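You operate a simulated robot arm through the tools that you are given. There is no shell and no other tool.

You are at the controls of a simulated robot arm. One attempt, no reset.

TASK
Make up a seal kit in the grey tray with the silver nut.
Fine: add the large seal ring from the flat tray, the long spacer and the paste tin. Set down upright: long spacer.

Only the result counts: the job must be done as asked and must still hold three seconds after the hand-in. Knocking over, shifting, dropping, spilling or breaking anything else fails it. Lids that push on must go on centred and level and be pressed home; caps that screw on are set level and turned clockwise until they are tight.

THE ROBOT
A 7-joint arm with a fingered hand, fixed in place. Base frame: the origin is on the floor under the middle of its stand, x ahead of it, y to its left, z up. Lengths are in cm, angles in degrees, forces in N, time in s.
It reaches about 122.8 cm from its shoulder. Its first joint turns from -115.0 to 115.0 degrees. Payload 5 kg.
The tool frame sits at the grasp point between the pads (the TCP): z along the fingers, y along the line on which they close. The tips reach 3.2 cm beyond it. The gripper opens to 16 cm; its body begins 8.9 cm behind the TCP. The gripper is a hand of 4 fingers: y runs from the thumb to the fingers, the wrist lies at [0, 0, -26.7] in the tool frame.
Orientation is that of the tool frame in the base frame, as a unit quaternion [w, x, y, z]. With the fingers straight down and closing along the base's y, the tool's x points along the base's -x, its y along +y and its z along -z.

THE INTERFACE
- The arm moves only by the tool servo_tool. Its argument "motion" is a list of rows, each a list of 2 entries, a list of its own where there are three numbers: the shift along the base's x, y, z in units of 30 mm (1.0 is 30 mm), then the turn, a rotation vector about the base's x, y, z in units of 8 degrees (1.0 is 8 degrees). In form: [[[x, y, z], [ax, ay, az]], ...]. A call has 1 to 20 rows; each row shifts and turns the commanded pose from where the row before left it. A call with a number of a shift or a turn outside -1 to 1 is refused whole. Rows are played at 5 a second. More than 5 cm and 8.6 degrees between two rows, and nothing of the call is played. A pose out of reach is approached as far as the arm can. The call stops where the force on the tool passes 40 N (or 10 N more than at its start, if that is more) or the arm is blocked; 0.2 s more then pass. In this call time passes only in rows, and 0.2 s behind the last. It gives the time, the measured TCP pose, the force on the tool (base axes), the opening and the grip force at its end, in the units of the frame above (readings bear some noise), with the torque about the TCP (base axes, N m) and any sound that the robot's microphone picked up, and new pictures: "pictures" is both (left out), scene, wrist or none.
- Cameras (640 x 400 px; columns grow to the right, rows downward): "scene" is fixed at [22, 49.98, 144.97]; the picture's right is [-0.78, -0.63, 0.00], its down [-0.27, 0.34, -0.90] and it looks along [0.57, -0.70, -0.43] (base axes); focal length 320 px, centre (320, 200). "wrist" rides on the gripper at [8, -0.4, -11.4] in the tool frame; the picture's right is [0.05, 1.00, 0.00], its down [-0.82, 0.04, -0.58] and it looks along [-0.58, 0.03, 0.82] (tool axes); focal length 265 px, centre (320, 200). There is no depth. A picture from a camera that has moved, and an enlarged one, comes with that camera's place and axes in the base frame and with its lens.
- slide_trunk(by): slides the trunk up (or, below 0, down) by that many cm; the arm rides with it, the base frame stays. It gives what a move gives, with no picture.
- move_fingers(finger1, finger2, finger3, thumb_bend): sets how far each is bent, from 0 (flat) to 1 (curled in); at 0.3 the hand is open as for a grip, at 0.7 the pads meet at the TCP. One left out holds its place. A second passes; each finger stops where it meets its share of the squeeze, and holds until it gets a number again. It is the only way to open and close the hand. It gives what a move gives, with no picture; readings hold the bend of each and the force on the fingers (four entries, about 0 where the hand has none), thumb and palm.
- enlarge(camera, box): a new picture of the part [left, top, right, bottom] of that camera's present view, enlarged. No time passes.
- sign_off(): hands the job in; it is judged then, once.

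Nothing tells you positions but the pictures and the camera data. Unless the task says otherwise, let go and move clear before handing in.

The tools are called after ">>>" as a command line: name --argument value ..., lists and objects as JSON in quotes. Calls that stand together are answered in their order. servo_tool: Moves the arm, as the interface text tells. Its arguments: {"type":"object","properties":{"motion":{"type":"array","items":{"type":"array"}},"pictures":{"type":"string","enum":["both","scene","wrist","none"]}},"required":["motion"]} The other tools are called the same way: slide_trunk (by) moves the trunk up or down; move_fingers (finger1, finger2, finger3, thumb_bend) moves the fingers one by one; enlarge (camera, box) takes an enlarged picture of a part of a camera's view; sign_off () hands the job in.

At the start:

```text
clock: 0.0
eef_pos: [55.61, -31.4, 118.85]
tcp_rot: [-0.001, 0.0, 1.0, 0.0]
contact_force: [0.4, 0.2, -0.2]
ft_torque: [0.04, -0.04, -0.04]
grip_width: 15.98
grip_force: 0.1
shape: jaw
bend: [0.3, 0.3, 0.3, 0.3]
finger forces: [0.1, 0.0, 0.0, 0.0, 0.1, 0.0]
trunk travel left (down, up): [-67.5, 31.5]
```

scene: 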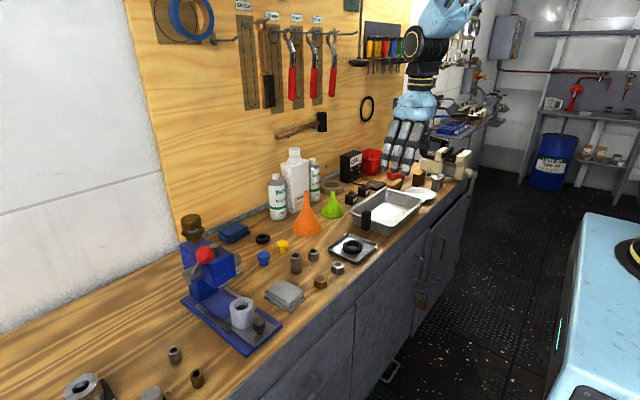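
wrist: 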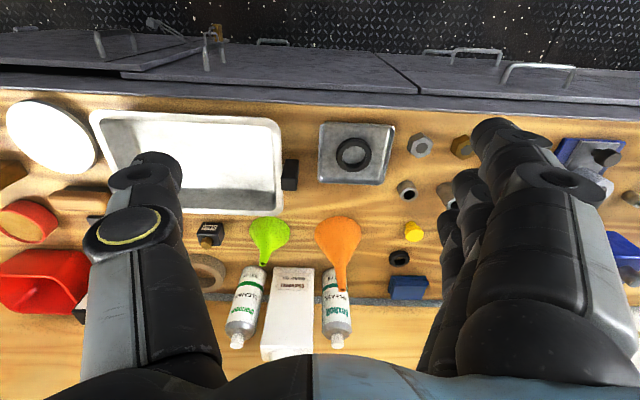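

I see a workbench with a flat tray holding a black ring, a larger white/grey tray, funnels, bottles and small parts. I'll enlarge the views to identify the items before moving.

>>> enlarge --camera "scene" --box '[220, 140, 380, 240]'

>>> enlarge --camera "scene" --box '[220, 220, 380, 320]'

>>> enlarge --camera "scene" --box '[340, 140, 500, 240]'

>>> enlarge --camera "wrist" --box '[180, 100, 480, 288]'

>>> enlarge --camera "scene" --box '[40, 300, 240, 400]'

```text
4.00 times, centred on (300, 190) of scene
camera zoom: at [22.0, 49.98, 144.97], right [-0.78, -0.63, 0.0], down [-0.27, 0.34, -0.9], along [0.57, -0.7, -0.43], focal length 1279 px, centre (400, 240)
```

zoom: 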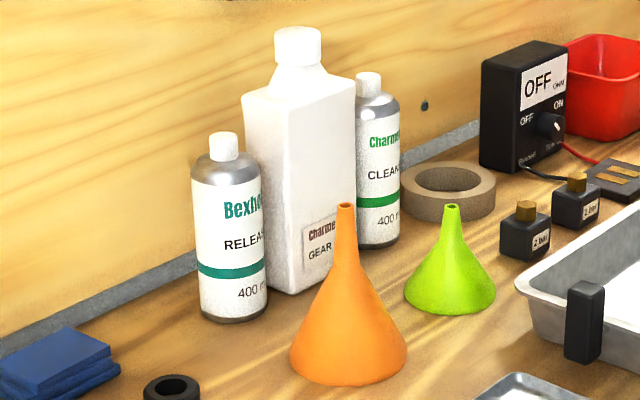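

```text
4.00 times, centred on (300, 270) of scene
camera zoom: at [22.0, 49.98, 144.97], right [-0.78, -0.63, 0.0], down [-0.27, 0.34, -0.9], along [0.57, -0.7, -0.43], focal length 1279 px, centre (400, -80)
```

zoom: 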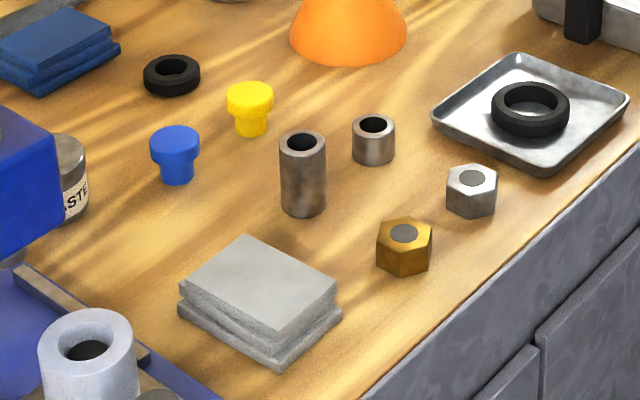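

```text
4.00 times, centred on (420, 190) of scene
camera zoom: at [22.0, 49.98, 144.97], right [-0.78, -0.63, 0.0], down [-0.27, 0.34, -0.9], along [0.57, -0.7, -0.43], focal length 1279 px, centre (-80, 240)
```

zoom: 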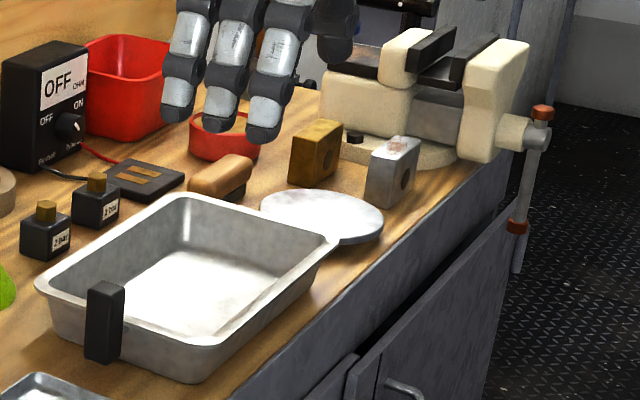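

```text
2.13 times, centred on (330, 194) of wrist
camera zoom: at [47.53, -31.72, 130.26], right [-0.05, 1.0, 0.0], down [0.82, 0.04, 0.58], along [0.58, 0.03, -0.82], focal length 565 px, centre (299, 213)
```

zoom: 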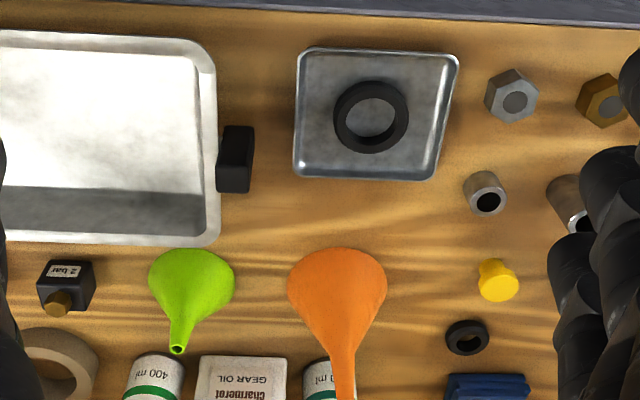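

```text
3.20 times, centred on (140, 350) of scene
camera zoom: at [22.0, 49.98, 144.97], right [-0.78, -0.63, 0.0], down [-0.27, 0.34, -0.9], along [0.57, -0.7, -0.43], focal length 1023 px, centre (896, -280)
```

zoom: 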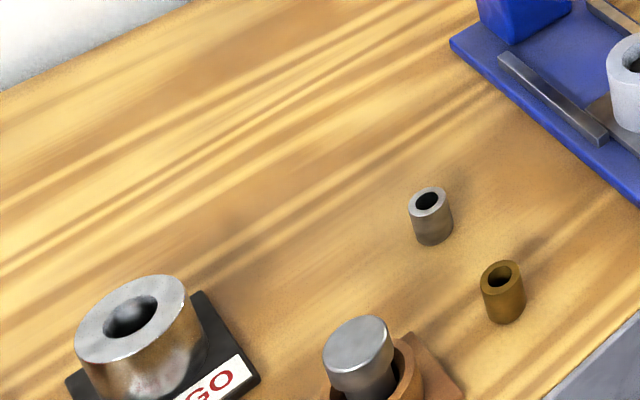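

The silver nut and brass nut stand on the bench by the flat tray, which holds the large ring near (68.5,-24.5). The long spacer is near (76.6,-5.4), and the paste tin is partly hidden behind the blue press near (88,7). I'll move the hand sideways at height to look at the tin and the press with the wrist camera.

>>> servo_tool --motion '[[[0, 1, 0.5], [0, 0, 0]], [[0, 1, 0.5], [0, 0, 0]], [[0, 1, 0], [0, 0, 0]], [[0, 1, 0], [0, 0, 0]], [[0, 1, 0], [0, 0, 0]], [[0, 1, 0], [0, 0, 0]], [[0, 1, 0], [0, 0, 0]], [[0, 1, 0], [0, 0, 0]], [[0, 0, 0], [0, 0, 0]]]' --pictures "both"

```text
clock: 2.0
eef_pos: [55.6, -7.27, 121.86]
tcp_rot: [0.0, 0.001, 1.0, 0.0]
contact_force: [-0.4, -0.1, 0.4]
ft_torque: [-0.02, 0.01, 0.01]
grip_width: 15.97
grip_force: 0.0
shape: jaw
bend: [0.3, 0.3, 0.3, 0.3]
finger forces: [0.0, 0.1, 0.0, 0.0, 0.1, 0.0]
trunk travel left (down, up): [-67.5, 31.5]
camera wrist: at [47.52, -7.73, 133.28], right [-0.05, 1.0, 0.0], down [0.82, 0.04, 0.58], along [0.58, 0.03, -0.82], focal length 265 px, centre (320, 200)
```

scene: 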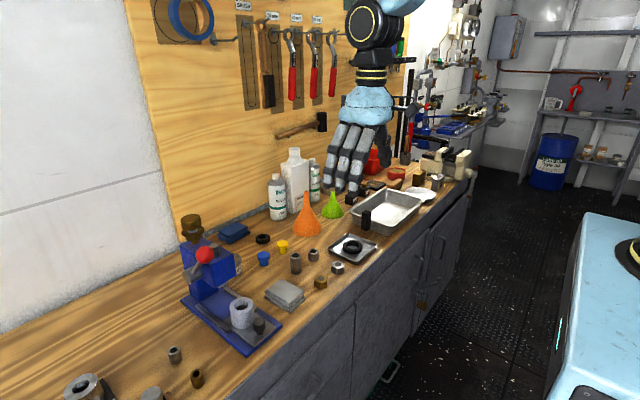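
wrist: 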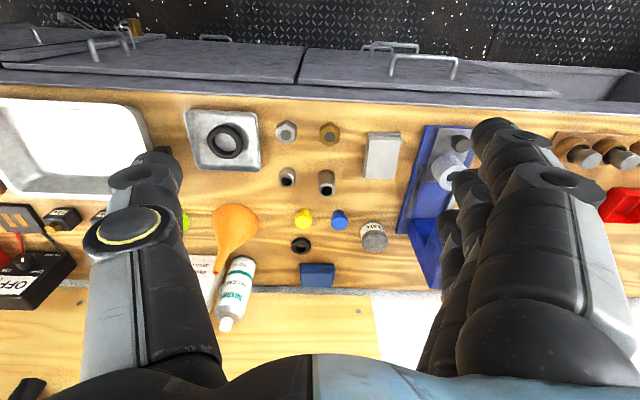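

>>> enlarge --camera "wrist" --box '[180, 90, 440, 300]'

>>> enlarge --camera "wrist" --box '[0, 80, 180, 300]'

>>> enlarge --camera "scene" --box '[330, 160, 450, 240]'

>>> enlarge --camera "scene" --box '[170, 210, 290, 290]'

```text
1.90 times, centred on (310, 195) of wrist
camera zoom: at [47.52, -7.73, 133.28], right [-0.05, 1.0, 0.0], down [0.82, 0.04, 0.58], along [0.58, 0.03, -0.82], focal length 506 px, centre (339, 210)
```

zoom: 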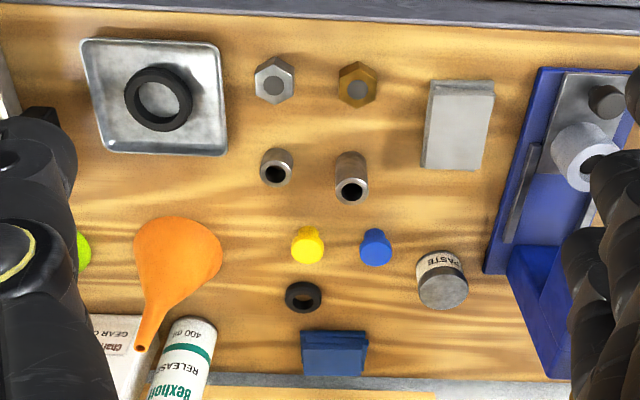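

```text
1.82 times, centred on (90, 190) of wrist
camera zoom: at [47.52, -7.73, 133.28], right [-0.05, 1.0, 0.0], down [0.82, 0.04, 0.58], along [0.58, 0.03, -0.82], focal length 483 px, centre (738, 218)
```

zoom: 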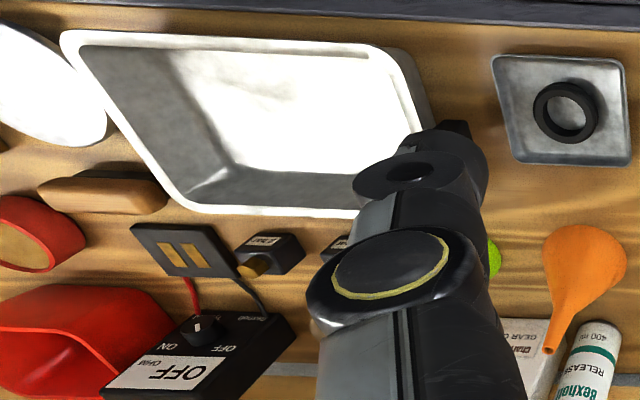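

```text
5.00 times, centred on (390, 200) of scene
camera zoom: at [22.0, 49.98, 144.97], right [-0.78, -0.63, 0.0], down [-0.27, 0.34, -0.9], along [0.57, -0.7, -0.43], focal length 1599 px, centre (-30, 200)
```

zoom: 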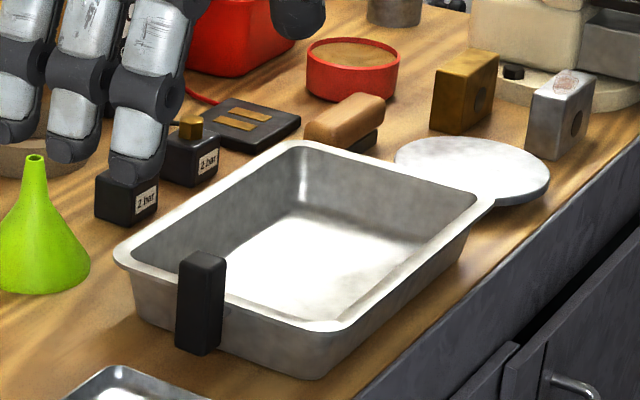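

```text
5.00 times, centred on (230, 250) of scene
camera zoom: at [22.0, 49.98, 144.97], right [-0.78, -0.63, 0.0], down [-0.27, 0.34, -0.9], along [0.57, -0.7, -0.43], focal length 1599 px, centre (770, -50)
```

zoom: 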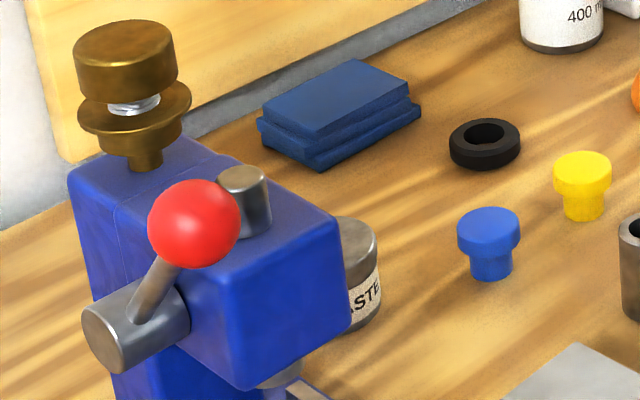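

Before deciding, I want to be sure there is no other grey tray holding a silver nut further along the bench. I'll move further to +y at height and look.

>>> servo_tool --motion '[[[-0.5, 1, 0.5], [0, 0, 0]], [[-0.5, 1, 0.5], [0, 0, 0]], [[-0.5, 1, 0], [0, 0, 0]], [[-0.5, 1, 0], [0, 0, 0]], [[0, 1, 0], [0, 0, 0]], [[0, 1, 0], [0, 0, 0]], [[0, 1, 0], [0, 0, 0]], [[0, 1, 0], [0, 0, 0]], [[0, 1, 0], [0, 0, 0]], [[0, 1, 0], [0, 0, 0]], [[0, 1, 0], [0, 0, 0]], [[0, 1, 0], [0, 0, 0]], [[0, 0, 0], [0, 0, 0]]]' --pictures "both"

```text
clock: 4.8
eef_pos: [49.59, 28.64, 124.77]
tcp_rot: [-0.001, 0.001, 1.0, 0.0]
contact_force: [-0.2, -0.3, 0.2]
ft_torque: [0.04, 0.04, -0.03]
grip_width: 15.98
grip_force: 0.1
shape: jaw
bend: [0.3, 0.3, 0.3, 0.3]
finger forces: [0.0, 0.1, 0.1, 0.0, 0.1, 0.1]
trunk travel left (down, up): [-67.5, 31.5]
camera wrist: at [41.48, 28.3, 136.18], right [-0.05, 1.0, 0.0], down [0.82, 0.04, 0.58], along [0.58, 0.03, -0.82], focal length 265 px, centre (320, 200)
```

scene: 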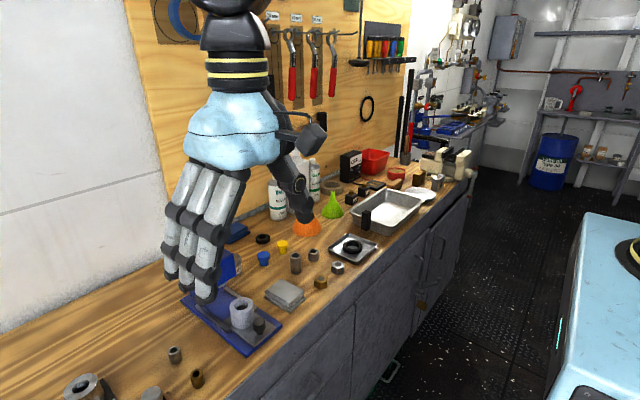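
wrist: 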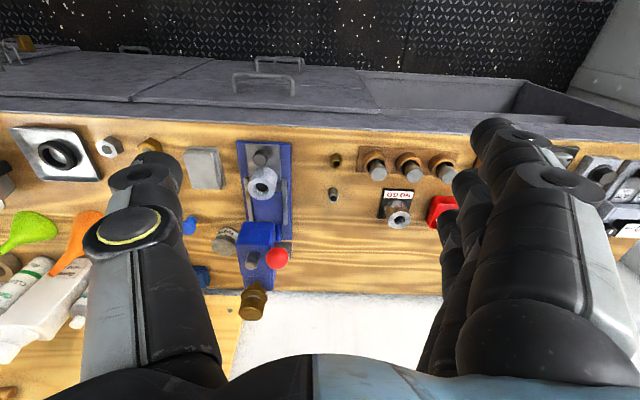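

>>> enlarge --camera "wrist" --box '[320, 110, 640, 290]'

>>> enlarge --camera "wrist" --box '[150, 110, 350, 330]'

>>> enlarge --camera "scene" --box '[330, 160, 450, 240]'

```text
2.00 times, centred on (480, 200) of wrist
camera zoom: at [41.48, 28.3, 136.18], right [-0.05, 1.0, 0.0], down [0.82, 0.04, 0.58], along [0.58, 0.03, -0.82], focal length 531 px, centre (0, 200)
```

zoom: 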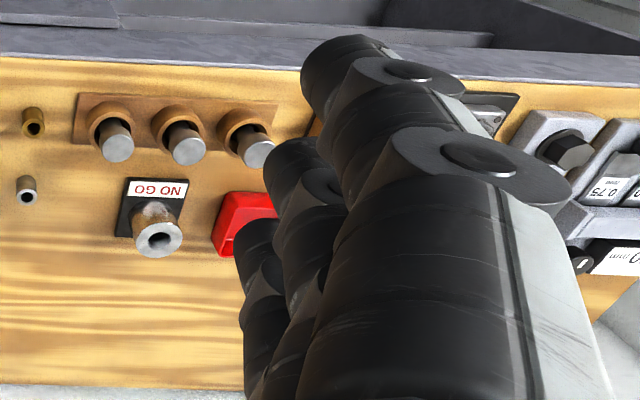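

```text
1.82 times, centred on (250, 220) of wrist
camera zoom: at [41.48, 28.3, 136.18], right [-0.05, 1.0, 0.0], down [0.82, 0.04, 0.58], along [0.58, 0.03, -0.82], focal length 483 px, centre (447, 164)
```

zoom: 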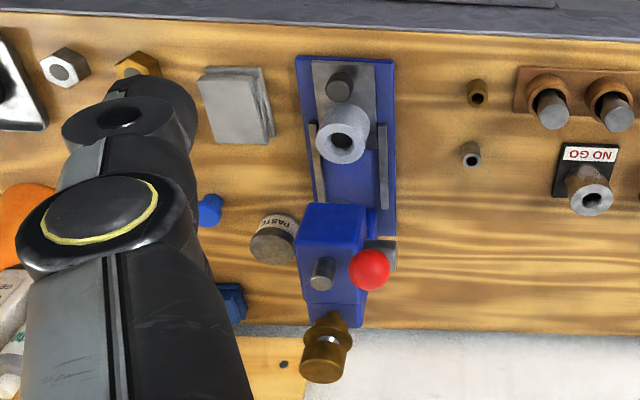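

```text
5.00 times, centred on (390, 200) of scene
camera zoom: at [22.0, 49.98, 144.97], right [-0.78, -0.63, 0.0], down [-0.27, 0.34, -0.9], along [0.57, -0.7, -0.43], focal length 1599 px, centre (-30, 200)
```

zoom: 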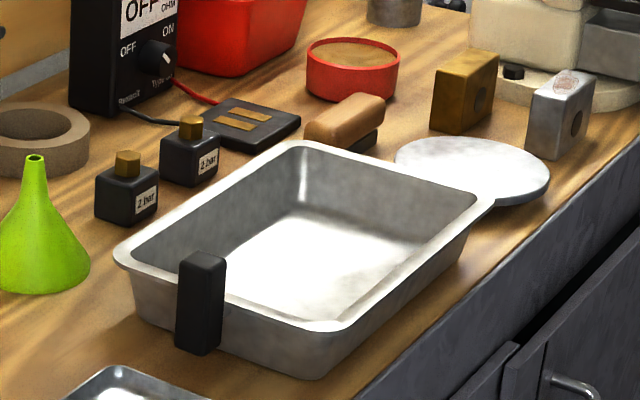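

The big deep tray is the only grey tray besides the flat one and it is empty, so I take the kit to be the silver nut, large ring, long spacer and paste tin, all into it. I'll look closely at the hand's shape to plan grips in the tight spots.

>>> enlarge --camera "scene" --box '[140, 60, 360, 320]'

>>> move_fingers --finger1 1.0 --finger2 0.5 --finger3 0.0 --thumb_bend 0.5

```text
1.54 times, centred on (250, 190) of scene
camera zoom: at [22.0, 49.98, 144.97], right [-0.78, -0.63, 0.0], down [-0.27, 0.34, -0.9], along [0.57, -0.7, -0.43], focal length 492 px, centre (428, 215)
```

zoom: 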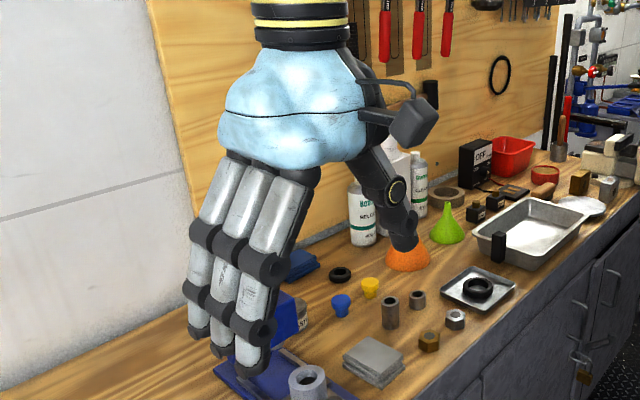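

```text
clock: 5.8
eef_pos: [49.62, 28.64, 124.68]
tcp_rot: [0.0, 0.0, 1.0, 0.0]
contact_force: [-0.5, -0.3, -1.2]
ft_torque: [0.0, 0.01, -0.01]
grip_width: 6.21
grip_force: 0.0
shape: fingers
bend: [1.0, 0.5, 0.0, 0.5]
finger forces: [0.0, 0.0, 0.1, 0.0, 0.1, 0.0]
trunk travel left (down, up): [-67.5, 31.5]
```

>>> enlarge --camera "scene" --box '[140, 60, 360, 320]'

>>> enlarge --camera "wrist" --box '[0, 0, 640, 400]'

```text
1.54 times, centred on (250, 190) of scene
camera zoom: at [22.0, 49.98, 144.97], right [-0.78, -0.63, 0.0], down [-0.27, 0.34, -0.9], along [0.57, -0.7, -0.43], focal length 492 px, centre (428, 215)
```

zoom: 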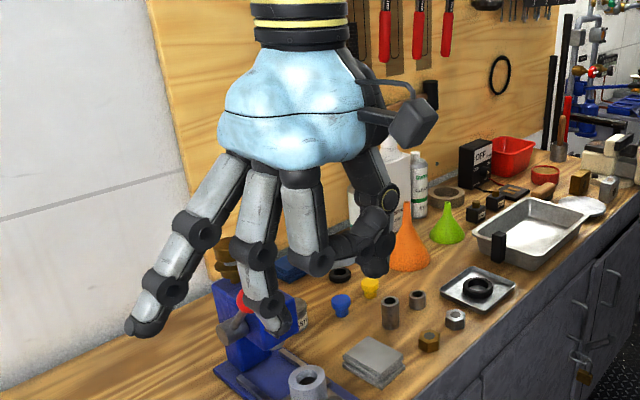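

```text
1.00 times, centred on (320, 200) of wrist (not enlarged: the box is as wide or as high as the picture)
camera zoom: at [41.5, 28.33, 136.17], right [-0.05, 1.0, 0.0], down [0.82, 0.04, 0.58], along [0.58, 0.03, -0.82], focal length 265 px, centre (320, 200)
```

zoom: 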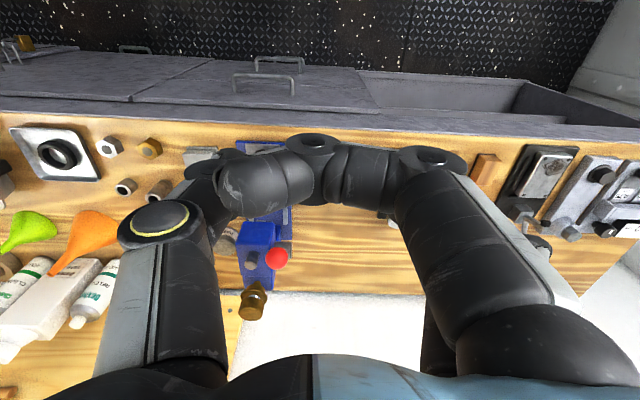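

The hand's outer fingers fold up short when curled, so I'll use thumb plus middle finger for the tight picks. I'm going to a point above the silver nut with a quarter turn, so that the hand closes along x with the camera on the -y side.

>>> move_fingers --finger1 1.0 --finger2 0.5 --finger3 1.0 --thumb_bend 0.5

>>> servo_tool --motion '[[[0.4, -0.993, 0], [0, 0, 0.8036]], [[0.4, -0.993, 0], [0, 0, 0.8036]], [[0.4, -0.993, 0], [0, 0, 0.8036]], [[0.4, -0.993, 0], [0, 0, 0.8036]], [[0.4, -0.993, 0], [0, 0, 0.8036]], [[0.4, -0.993, 0], [0, 0, 0.8036]], [[0.4, -0.993, 0], [0, 0, 0.8036]], [[0.4, -0.993, 0], [0, 0, 0.8036]], [[0.4, -0.993, 0], [0, 0, 0.8036]], [[0.4, -0.993, 0], [0, 0, 0.8036]], [[0.4, -0.993, 0], [0, 0, 0.8036]], [[0.4, -0.993, 0], [0, 0, 0.8036]], [[0.4, -0.993, 0], [0, 0, 0.8036]], [[0.4, -0.993, 0], [0, 0, 0.8036]], [[0, 0, 0], [0, 0, 0]]]' --pictures "both"

```text
clock: 6.8
eef_pos: [49.49, 28.74, 124.79]
tcp_rot: [-0.001, 0.0, 1.0, 0.0]
contact_force: [-1.1, 0.0, -0.4]
ft_torque: [-0.03, 0.01, 0.0]
grip_width: 6.22
grip_force: 0.0
shape: fingers
bend: [1.0, 0.5, 1.0, 0.5]
finger forces: [0.0, 0.1, 0.0, 0.1, 0.0, 0.0]
trunk travel left (down, up): [-67.5, 31.5]
```

```text
clock: 10.0
eef_pos: [66.49, -13.02, 124.89]
tcp_rot: [0.001, 0.708, -0.706, 0.0]
contact_force: [0.4, 1.1, 0.4]
ft_torque: [-0.1, 0.0, 0.01]
grip_width: 6.21
grip_force: 0.2
shape: fingers
bend: [1.0, 0.5, 1.0, 0.5]
finger forces: [0.0, 0.1, 0.0, 0.0, 0.0, 0.0]
trunk travel left (down, up): [-67.5, 31.5]
camera wrist: at [66.88, -20.93, 136.32], right [-1.0, -0.05, 0.0], down [-0.04, 0.82, 0.58], along [-0.03, 0.58, -0.82], focal length 265 px, centre (320, 200)
```

scene: 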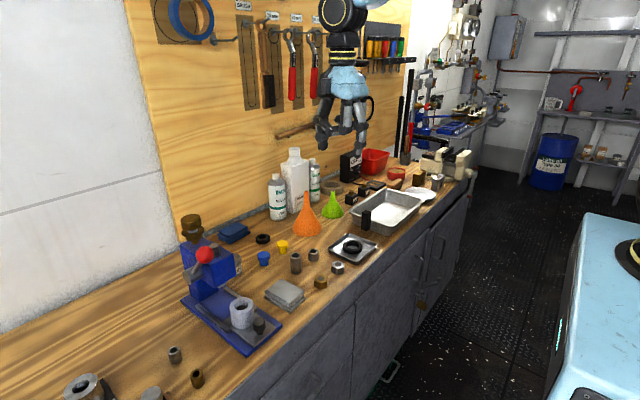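
wrist: 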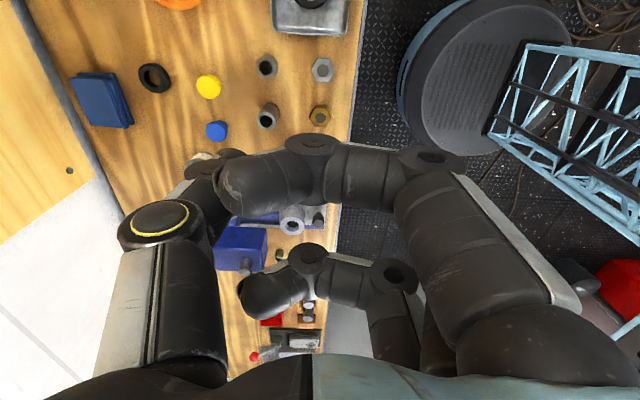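

The turn works and the nut sits at about (66.1,-13.2). I'll open finger 1 to clear the view and come down to take a closer look.

>>> move_fingers --finger1 0.3 --finger3 0.3

>>> servo_tool --motion '[[[0, 0, -1], [0, 0, 0]], [[0, 0, -1], [0, 0, 0]], [[0, 0, -1], [0, 0, 0]], [[0, 0, -1], [0, 0, 0]], [[0, 0, -1], [0, 0, 0]], [[0, 0, -1], [0, 0, 0]], [[0, 0, -1], [0, 0, 0]], [[0, 0, -1], [0, 0, 0]], [[0, 0, 0], [0, 0, 0]]]' --pictures "both"

>>> enlarge --camera "scene" --box '[260, 140, 420, 300]'

```text
clock: 11.0
eef_pos: [66.52, -13.18, 124.82]
tcp_rot: [0.001, 0.708, -0.707, 0.0]
contact_force: [-0.3, -0.4, 0.0]
ft_torque: [0.07, -0.03, -0.01]
grip_width: 13.07
grip_force: 0.1
shape: fingers
bend: [0.3, 0.5, 0.3, 0.5]
finger forces: [0.0, 0.0, 0.0, 0.0, 0.0, 0.1]
trunk travel left (down, up): [-67.5, 31.5]
```

```text
clock: 13.0
eef_pos: [66.41, -13.03, 100.97]
tcp_rot: [0.001, 0.708, -0.707, 0.0]
contact_force: [0.0, -0.4, -0.8]
ft_torque: [0.0, 0.0, 0.0]
grip_width: 13.09
grip_force: 0.0
shape: fingers
bend: [0.3, 0.5, 0.3, 0.5]
finger forces: [0.0, 0.0, 0.0, 0.1, 0.0, 0.1]
trunk travel left (down, up): [-67.5, 31.5]
camera wrist: at [66.75, -20.99, 112.29], right [-1.0, -0.05, 0.0], down [-0.04, 0.82, 0.58], along [-0.03, 0.58, -0.82], focal length 265 px, centre (320, 200)
```

scene: 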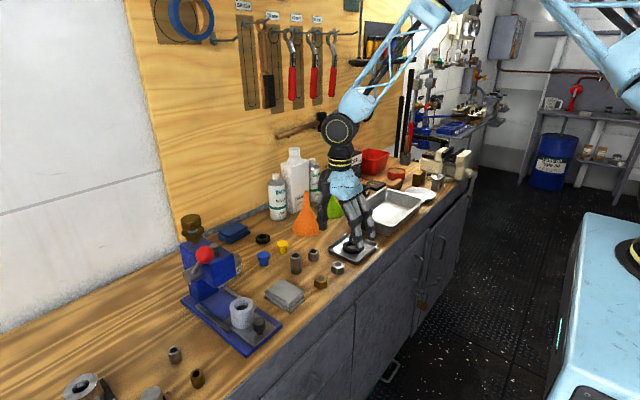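
wrist: 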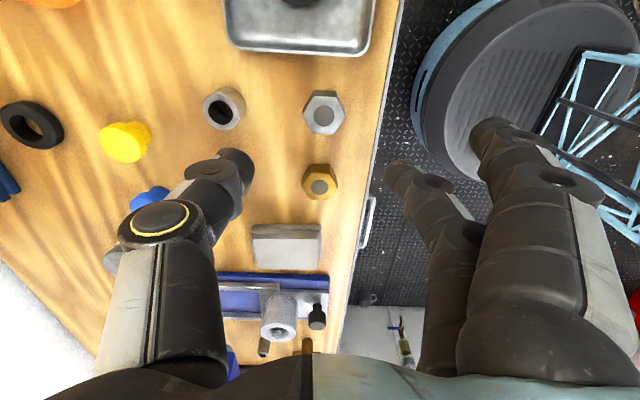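

```text
2.50 times, centred on (340, 220) of scene
camera zoom: at [22.0, 49.98, 144.97], right [-0.78, -0.63, 0.0], down [-0.27, 0.34, -0.9], along [0.57, -0.7, -0.43], focal length 799 px, centre (270, 150)
```

zoom: 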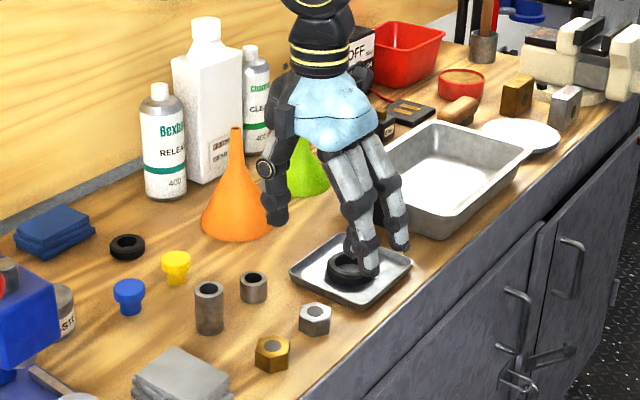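

>>> enlarge --camera "wrist" --box '[190, 60, 390, 220]'

```text
2.50 times, centred on (290, 140) of wrist
camera zoom: at [66.75, -20.99, 112.29], right [-1.0, -0.05, 0.0], down [-0.04, 0.82, 0.58], along [-0.03, 0.58, -0.82], focal length 664 px, centre (395, 350)
```

zoom: 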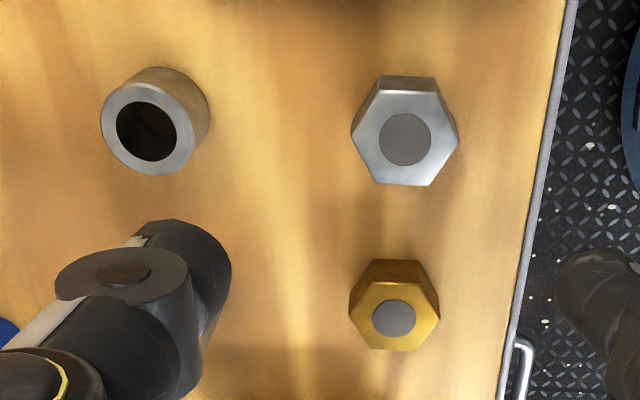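

The nut's corners point along ±x, so I'll turn the hand −30° to grip across flats, centring on about (66.1,-13.2), and come down partway.

>>> servo_tool --motion '[[[-0.03, -0.02, -0.5], [0, 0, -0.9375]], [[-0.03, -0.02, -0.5], [0, 0, -0.9375]], [[-0.03, -0.02, -0.5], [0, 0, -0.9375]], [[-0.03, -0.01, -0.5], [0, 0, -0.9375]], [[0, 0, -0.6], [0, 0, 0]], [[0, 0, 0], [0, 0, 0]]]' --pictures "both"

>>> enlarge --camera "scene" --box '[280, 180, 400, 300]'

```text
clock: 14.4
eef_pos: [66.05, -13.27, 92.96]
tcp_rot: [0.0, -0.499, 0.866, 0.0]
contact_force: [-0.2, 0.3, 0.0]
ft_torque: [0.0, 0.04, 0.03]
grip_width: 13.11
grip_force: 0.0
shape: fingers
bend: [0.3, 0.5, 0.3, 0.5]
finger forces: [0.1, 0.0, 0.0, 0.1, 0.0, 0.0]
trunk travel left (down, up): [-67.5, 31.5]
camera wrist: at [62.34, -20.39, 104.44], right [-0.89, 0.46, 0.0], down [0.37, 0.73, 0.58], along [0.26, 0.51, -0.82], focal length 265 px, centre (320, 200)
```

scene: 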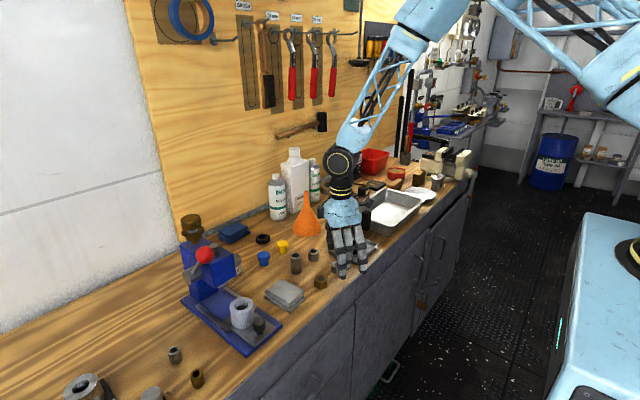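
wrist: 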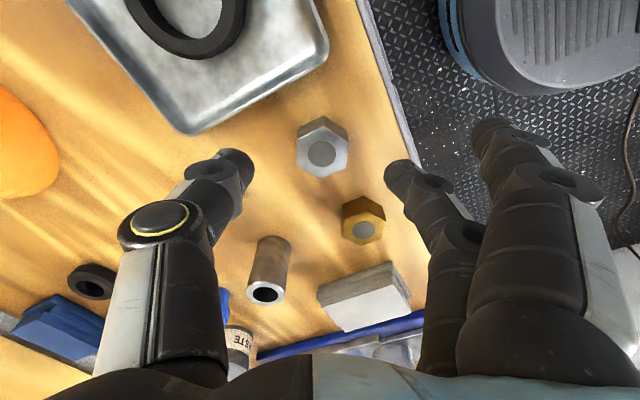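

```text
3.33 times, centred on (340, 240) of scene
camera zoom: at [22.0, 49.98, 144.97], right [-0.78, -0.63, 0.0], down [-0.27, 0.34, -0.9], along [0.57, -0.7, -0.43], focal length 1066 px, centre (253, 67)
```

zoom: 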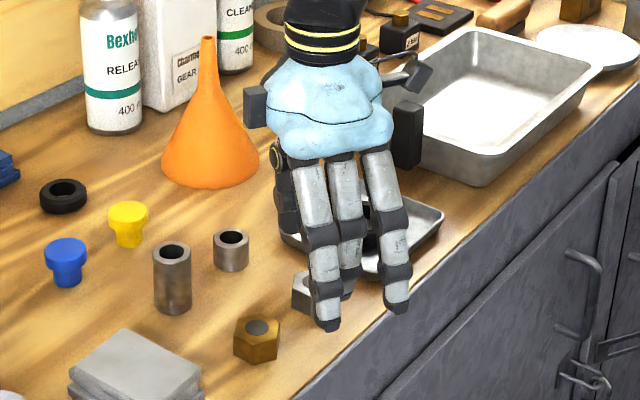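

>>> enlarge --camera "wrist" --box '[220, 90, 420, 250]'

>>> servo_tool --motion '[[[0, 0, -0.5], [0, 0, 0]], [[0, 0, -0.5], [0, 0, 0]], [[0, 0, 0], [0, 0, 0]]]' --pictures "both"

```text
2.50 times, centred on (320, 170) of wrist
camera zoom: at [62.34, -20.39, 104.44], right [-0.89, 0.46, 0.0], down [0.37, 0.73, 0.58], along [0.26, 0.51, -0.82], focal length 664 px, centre (320, 275)
```

zoom: 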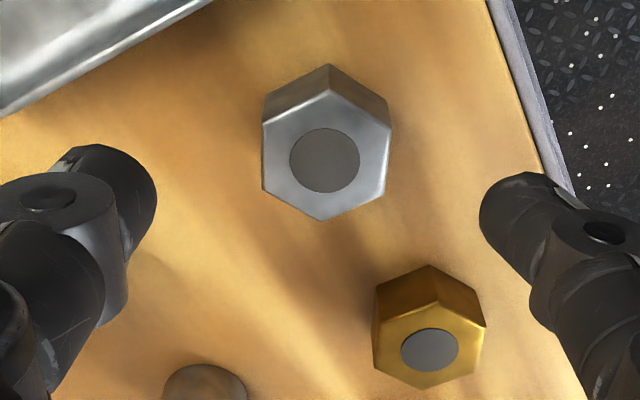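

```text
clock: 15.2
eef_pos: [66.05, -13.25, 90.08]
tcp_rot: [0.001, -0.499, 0.867, -0.001]
contact_force: [-0.2, -0.1, -1.1]
ft_torque: [0.02, 0.01, -0.02]
grip_width: 13.09
grip_force: 0.0
shape: fingers
bend: [0.3, 0.5, 0.3, 0.5]
finger forces: [0.1, 0.0, 0.0, 0.0, 0.0, 0.0]
trunk travel left (down, up): [-67.5, 31.5]
camera wrist: at [62.39, -20.42, 101.47], right [-0.89, 0.46, 0.0], down [0.37, 0.73, 0.58], along [0.26, 0.51, -0.82], focal length 265 px, centre (320, 200)
```

scene: 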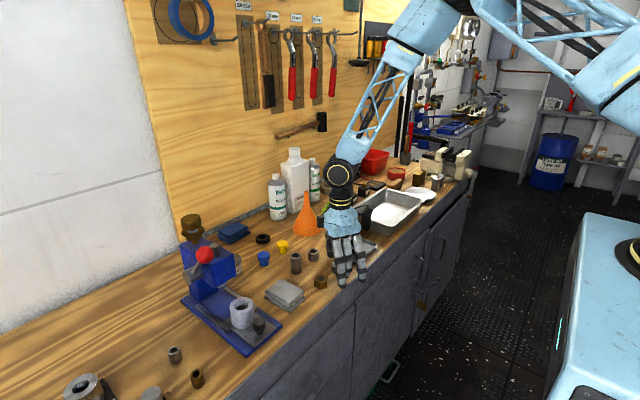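
wrist: 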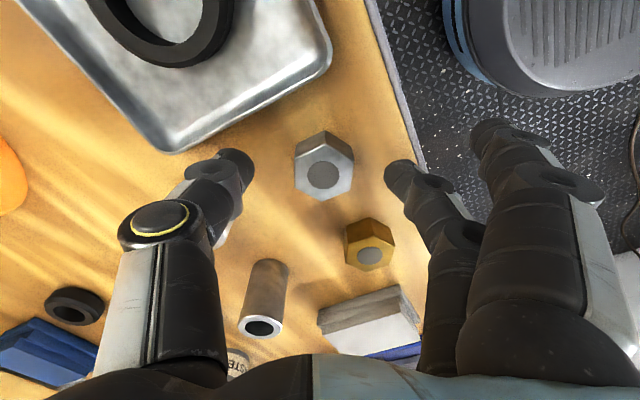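

The flats face the fingers squarely and the nut is centred. I'll narrow the opening a little and creep down to near the bench.

>>> move_fingers --finger2 0.54 --thumb_bend 0.54

>>> servo_tool --motion '[[[-0.03, 0, -0.2], [0, 0, 0]], [[0, 0, -0.2], [0, 0, 0]], [[0, 0, -0.15], [0, 0, 0]], [[0, 0, 0], [0, 0, 0]]]' --pictures "both"

>>> enlarge --camera "scene" --box '[290, 200, 400, 300]'

```text
clock: 16.2
eef_pos: [66.17, -13.28, 89.98]
tcp_rot: [0.0, -0.499, 0.867, 0.0]
contact_force: [0.4, 0.0, -0.4]
ft_torque: [0.02, 0.03, 0.04]
grip_width: 12.3
grip_force: 0.1
shape: fingers
bend: [0.3, 0.54, 0.3, 0.54]
finger forces: [0.0, 0.0, 0.0, 0.1, 0.1, 0.0]
trunk travel left (down, up): [-67.5, 31.5]
```

```text
clock: 17.0
eef_pos: [66.22, -13.33, 89.01]
tcp_rot: [0.002, -0.499, 0.867, -0.003]
contact_force: [-2.6, -2.1, 27.8]
ft_torque: [-0.02, 0.18, 0.16]
grip_width: 12.1
grip_force: 14.3
shape: fingers
bend: [0.3, 0.55, 0.3, 0.55]
finger forces: [0.0, 14.6, 0.0, 0.0, 13.0, 0.1]
trunk travel left (down, up): [-67.5, 31.5]
stopped in row 3: the force on the tool passed its limit at 47 N (the readings are from after the stop); the commanded pose is now the measured one
camera wrist: at [62.39, -20.51, 100.44], right [-0.89, 0.46, -0.01], down [0.37, 0.73, 0.58], along [0.27, 0.51, -0.82], focal length 265 px, centre (320, 200)
```

scene: 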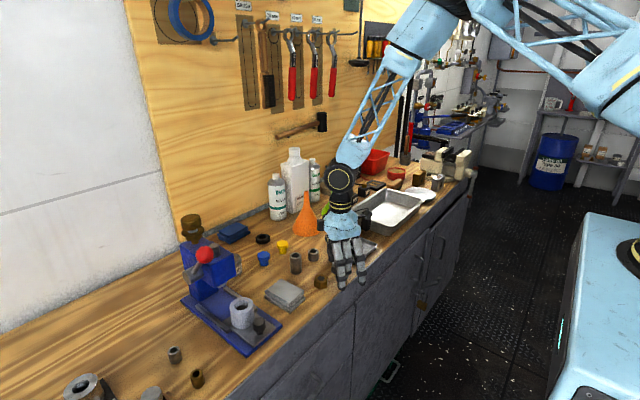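
wrist: 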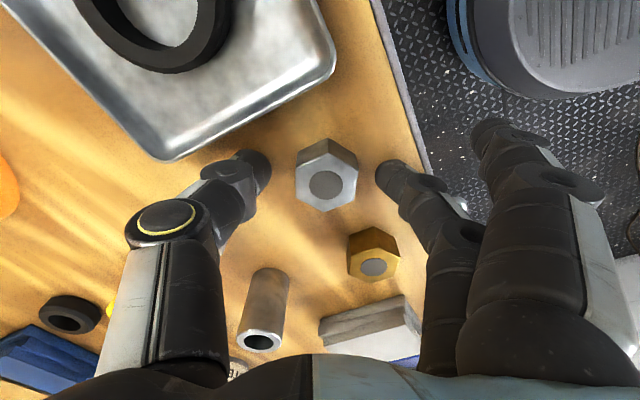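

```text
4.00 times, centred on (345, 250) of scene
camera zoom: at [22.0, 49.98, 144.97], right [-0.78, -0.63, 0.0], down [-0.27, 0.34, -0.9], along [0.57, -0.7, -0.43], focal length 1279 px, centre (220, 0)
```

zoom: 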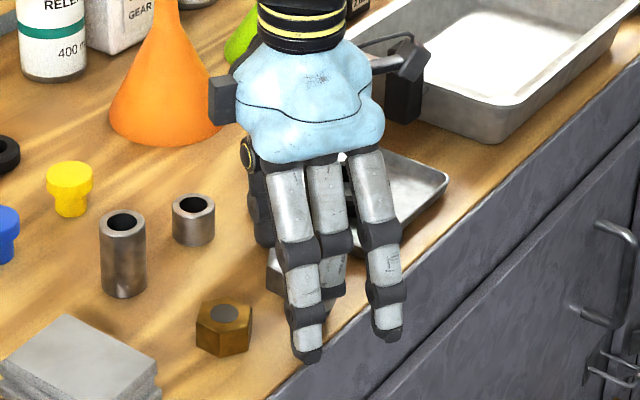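

The fingertips touched the bench at TCP z≈89.0, which gives me the height reference. I'll raise about 0.5 cm and close thumb and middle finger on the nut.

>>> servo_tool --motion '[[[-0.03, 0.02, 0.2], [0, 0, 0]], [[0, 0, 0], [0, 0, 0]]]' --pictures "none"

>>> move_fingers --finger2 0.62 --thumb_bend 0.62

>>> enlarge --camera "wrist" --box '[160, 60, 480, 260]'

```text
clock: 17.6
eef_pos: [66.0, -13.24, 89.3]
tcp_rot: [0.001, -0.5, 0.866, -0.002]
contact_force: [0.0, 0.3, -0.8]
ft_torque: [-0.01, 0.02, -0.03]
grip_width: 12.24
grip_force: 0.1
shape: fingers
bend: [0.3, 0.54, 0.3, 0.54]
finger forces: [0.0, 0.0, 0.1, 0.1, 0.0, 0.0]
trunk travel left (down, up): [-67.5, 31.5]
```

```text
clock: 18.6
eef_pos: [66.12, -13.28, 89.4]
tcp_rot: [0.001, -0.5, 0.866, -0.001]
contact_force: [0.1, 0.1, 0.2]
ft_torque: [-0.03, -0.04, 0.01]
grip_width: 11.04
grip_force: 2.5
shape: fingers
bend: [0.3, 0.6, 0.3, 0.61]
finger forces: [0.1, 2.5, 0.1, 0.0, 2.6, 0.0]
trunk travel left (down, up): [-67.5, 31.5]
```

```text
2.00 times, centred on (320, 160) of wrist
camera zoom: at [62.36, -20.4, 100.77], right [-0.89, 0.46, 0.0], down [0.37, 0.73, 0.58], along [0.27, 0.51, -0.82], focal length 531 px, centre (320, 280)
```

zoom: 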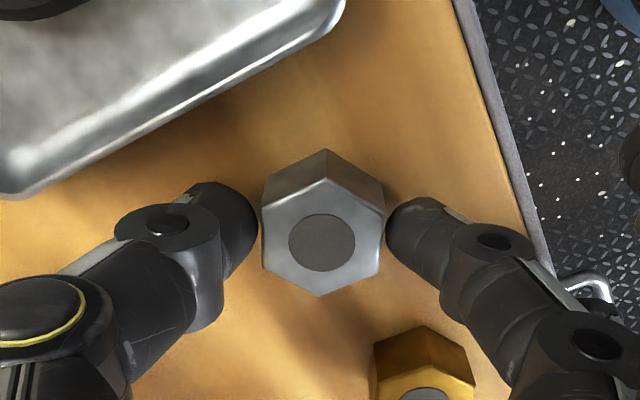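

>>> move_fingers --finger2 0.72 --thumb_bend 0.72

>>> enlarge --camera "wrist" --box '[160, 60, 480, 260]'

```text
clock: 19.6
eef_pos: [66.1, -13.27, 89.33]
tcp_rot: [0.0, -0.5, 0.866, -0.002]
contact_force: [-0.4, -0.4, -0.4]
ft_torque: [0.01, -0.02, -0.02]
grip_width: 10.25
grip_force: 12.3
shape: fingers
bend: [0.3, 0.58, 0.3, 0.68]
finger forces: [0.1, 12.0, 0.0, 0.0, 12.5, 0.1]
trunk travel left (down, up): [-67.5, 31.5]
```

```text
2.00 times, centred on (320, 160) of wrist
camera zoom: at [62.36, -20.4, 100.78], right [-0.89, 0.46, 0.0], down [0.37, 0.73, 0.58], along [0.27, 0.51, -0.82], focal length 531 px, centre (320, 280)
```

zoom: 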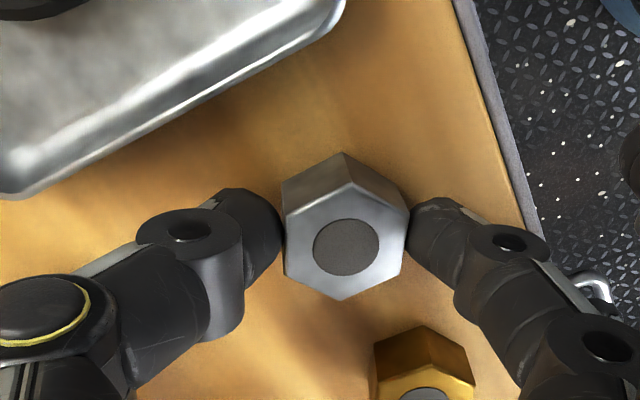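

The nut is gripped with about 12 N, having shifted slightly toward the finger. I'll lift it gently and check.

>>> servo_tool --motion '[[[0, 0, 0.3], [0, 0, 0]], [[0, 0, 0.5], [0, 0, 0]], [[0, 0, 0.7], [0, 0, 0]], [[0, 0, 0], [0, 0, 0]]]' --pictures "wrist"

>>> enlarge --camera "scene" --box '[290, 200, 400, 300]'

```text
clock: 20.6
eef_pos: [66.18, -13.29, 93.89]
tcp_rot: [0.001, -0.5, 0.866, -0.001]
contact_force: [-0.3, -0.1, -1.1]
ft_torque: [0.0, -0.02, 0.01]
grip_width: 10.24
grip_force: 12.0
shape: fingers
bend: [0.3, 0.58, 0.3, 0.68]
finger forces: [0.0, 12.1, 0.1, 0.0, 12.2, 0.0]
trunk travel left (down, up): [-67.5, 31.5]
camera wrist: at [62.37, -20.36, 105.34], right [-0.89, 0.46, 0.0], down [0.37, 0.73, 0.58], along [0.27, 0.51, -0.82], focal length 265 px, centre (320, 200)
```

wrist: 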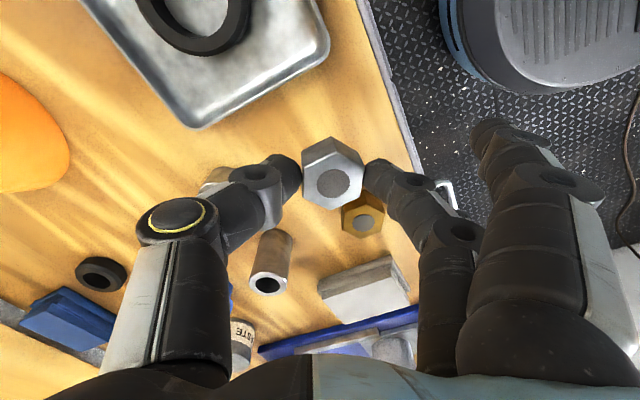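

```text
4.00 times, centred on (345, 250) of scene
camera zoom: at [22.0, 49.98, 144.97], right [-0.78, -0.63, 0.0], down [-0.27, 0.34, -0.9], along [0.57, -0.7, -0.43], focal length 1279 px, centre (220, 0)
```

zoom: 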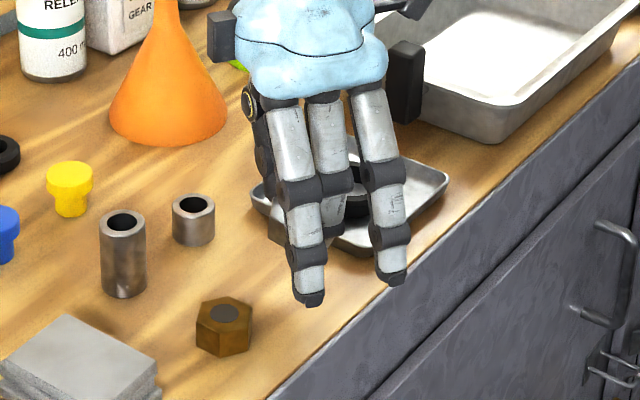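

The nut is held firmly. Now I'll lift higher and carry it over the flat tray toward the grey tray, turning back so the hand closes along x, then look down into the tray.

>>> servo_tool --motion '[[[0, 0, 0.95], [0, 0, 0]], [[0, 0, 0.95], [0, 0, 0]], [[0, 0, 0.95], [0, 0, 0]], [[0, 0, 0.95], [0, 0, 0]], [[0, -0.5, 0.95], [0, 0, 0]], [[0.1, -1, 0], [0, 0, 0.25]], [[0.1, -1, 0], [0, 0, 0.25]], [[0.1, -1, 0], [0, 0, 0.25]], [[0.1, -1, 0], [0, 0, 0.25]], [[0.1, -1, 0], [0, 0, 0.25]], [[0.1, -1, 0], [0, 0, 0.25]], [[0.1, -1, 0], [0, 0, 0.25]], [[0.1, -1, 0], [0, 0, 0.25]], [[0.1, -1, 0], [0, 0, 0.25]], [[0.1, -1, 0], [0, 0, 0.25]], [[0.1, -1, 0], [0, 0, 0.25]], [[0.1, -1, 0], [0, 0, 0.25]], [[0.1, -1, 0], [0, 0, 0.25]], [[0.1, -1, 0], [0, 0, 0.25]], [[0.05, -0.55, 0], [0, 0, 0.25]]]' --pictures "both"

```text
clock: 24.8
eef_pos: [69.45, -49.82, 108.04]
tcp_rot: [0.002, -0.664, 0.748, -0.002]
contact_force: [-0.6, -0.3, 0.0]
ft_torque: [-0.02, 0.01, 0.0]
grip_width: 10.19
grip_force: 11.3
shape: fingers
bend: [0.3, 0.57, 0.3, 0.68]
finger forces: [0.0, 11.5, 0.0, 0.0, 11.7, 0.0]
out of reach, approached as far as the arm can: row 17, 18, 19, 20
trunk travel left (down, up): [-67.5, 31.5]
camera wrist: at [68.92, -57.79, 119.54], right [-1.0, 0.07, 0.0], down [0.05, 0.81, 0.58], along [0.04, 0.58, -0.82], focal length 265 px, centre (320, 200)
```

scene: 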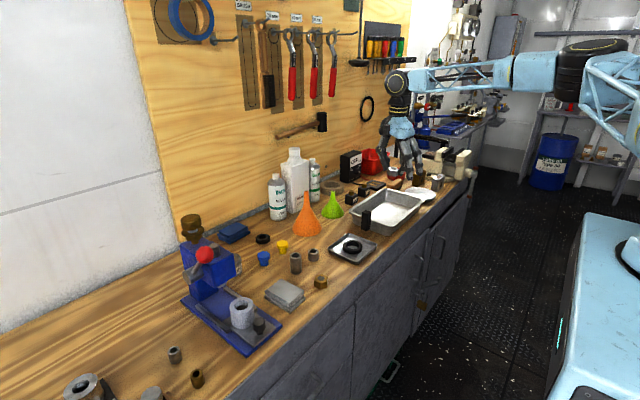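
wrist: 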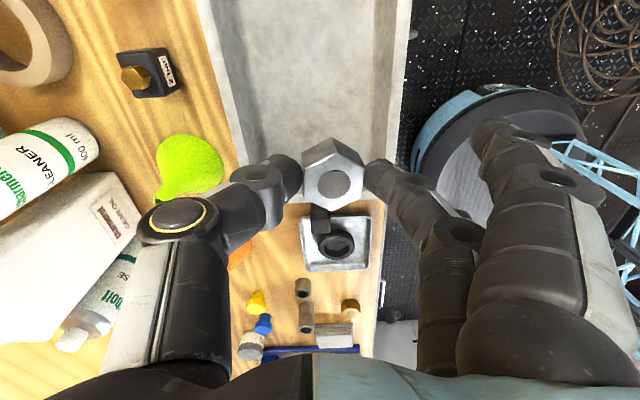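

The nut is over the tray's +y part, but the arm reports the limit of its reach near y≈-50 at this height. I'll raise the trunk and then lower the hand relative to it, so the forearm slopes down and reaches further.

>>> slide_trunk --by 20

>>> servo_tool --motion '[[[0, 0, -1], [0, 0, 0]], [[0, 0, -1], [0, 0, 0]], [[0, 0, -1], [0, 0, 0]], [[0, 0, -1], [0, 0, 0]], [[0, 0, -1], [0, 0, 0]], [[0, 0, -1], [0, 0, 0]], [[0, 0, 0], [0, 0, 0]]]' --pictures "both"

```text
clock: 27.0
eef_pos: [68.84, -49.32, 127.92]
tcp_rot: [0.002, -0.665, 0.747, -0.004]
contact_force: [0.1, -0.3, -2.1]
ft_torque: [0.0, -0.02, 0.0]
grip_width: 10.19
grip_force: 11.5
shape: fingers
bend: [0.3, 0.57, 0.3, 0.68]
finger forces: [0.0, 11.3, 0.1, 0.0, 11.5, 0.1]
trunk travel left (down, up): [-87.5, 11.5]
```

```text
clock: 28.6
eef_pos: [68.97, -49.18, 109.85]
tcp_rot: [0.003, -0.665, 0.747, -0.005]
contact_force: [-0.4, 0.9, -1.7]
ft_torque: [-0.03, -0.05, -0.01]
grip_width: 10.17
grip_force: 11.4
shape: fingers
bend: [0.3, 0.57, 0.3, 0.68]
finger forces: [0.0, 11.2, 0.0, 0.1, 11.4, 0.1]
trunk travel left (down, up): [-87.5, 11.5]
camera wrist: at [68.37, -57.19, 121.35], right [-1.0, 0.07, -0.01], down [0.05, 0.82, 0.57], along [0.05, 0.57, -0.82], focal length 265 px, centre (320, 200)
```

scene: 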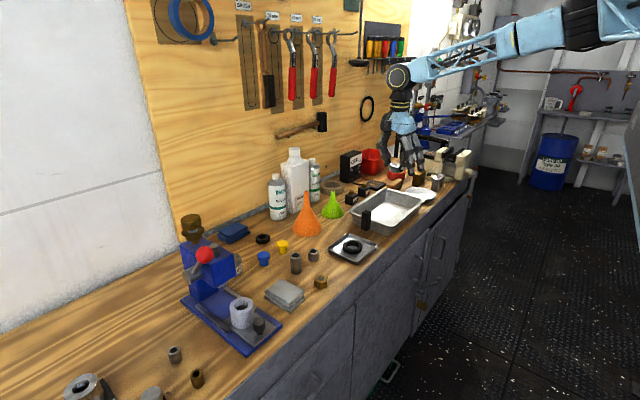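
wrist: 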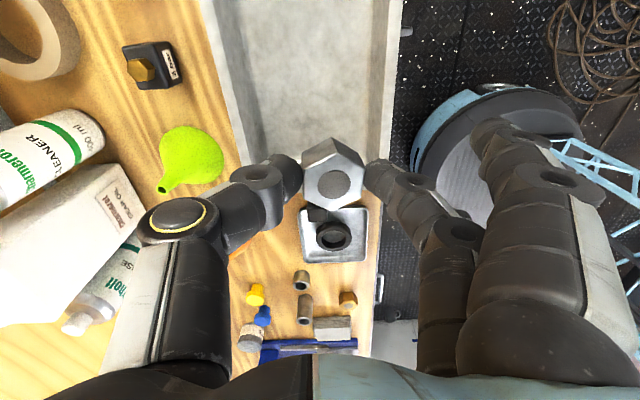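

>>> servo_tool --motion '[[[0.1, -0.8, 0], [0, 0, 0.4]], [[0.1, -0.8, 0], [0, 0, 0.4]], [[0.1, -0.8, 0], [0, 0, 0]], [[0.1, -0.6, 0], [0, 0, 0]], [[0, 0, 0], [0, 0, 0]]]' --pictures "both"

```text
clock: 29.8
eef_pos: [69.09, -49.23, 109.91]
tcp_rot: [0.002, -0.664, 0.748, -0.005]
contact_force: [0.7, 0.9, -0.4]
ft_torque: [-0.01, -0.01, 0.01]
grip_width: 10.18
grip_force: 11.1
shape: fingers
bend: [0.3, 0.57, 0.3, 0.68]
finger forces: [0.0, 11.3, 0.0, 0.1, 11.5, 0.0]
out of reach, approached as far as the arm can: row 1, 2, 3, 4
trunk travel left (down, up): [-87.5, 11.5]
camera wrist: at [68.4, -57.14, 121.37], right [-1.0, 0.07, -0.01], down [0.05, 0.82, 0.57], along [0.05, 0.57, -0.82], focal length 265 px, centre (320, 200)
```

scene: 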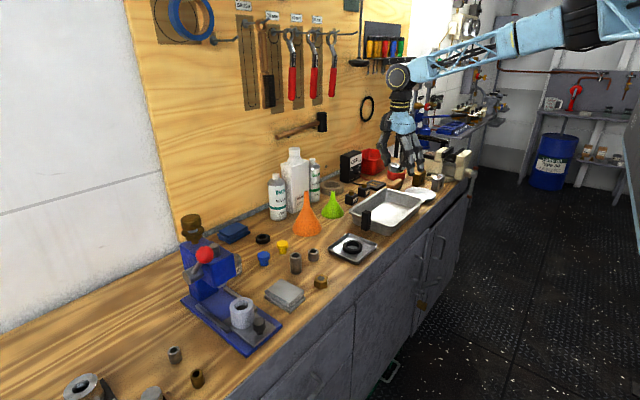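
wrist: 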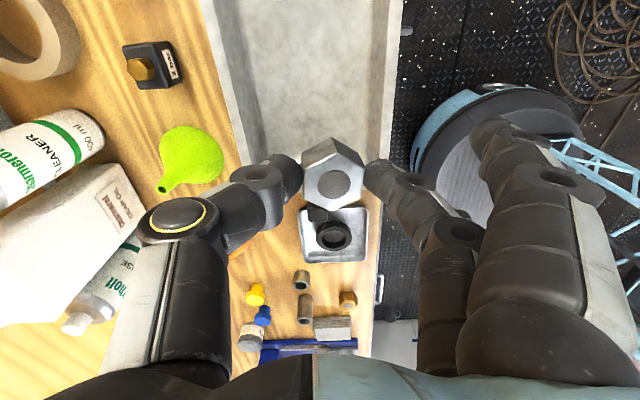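

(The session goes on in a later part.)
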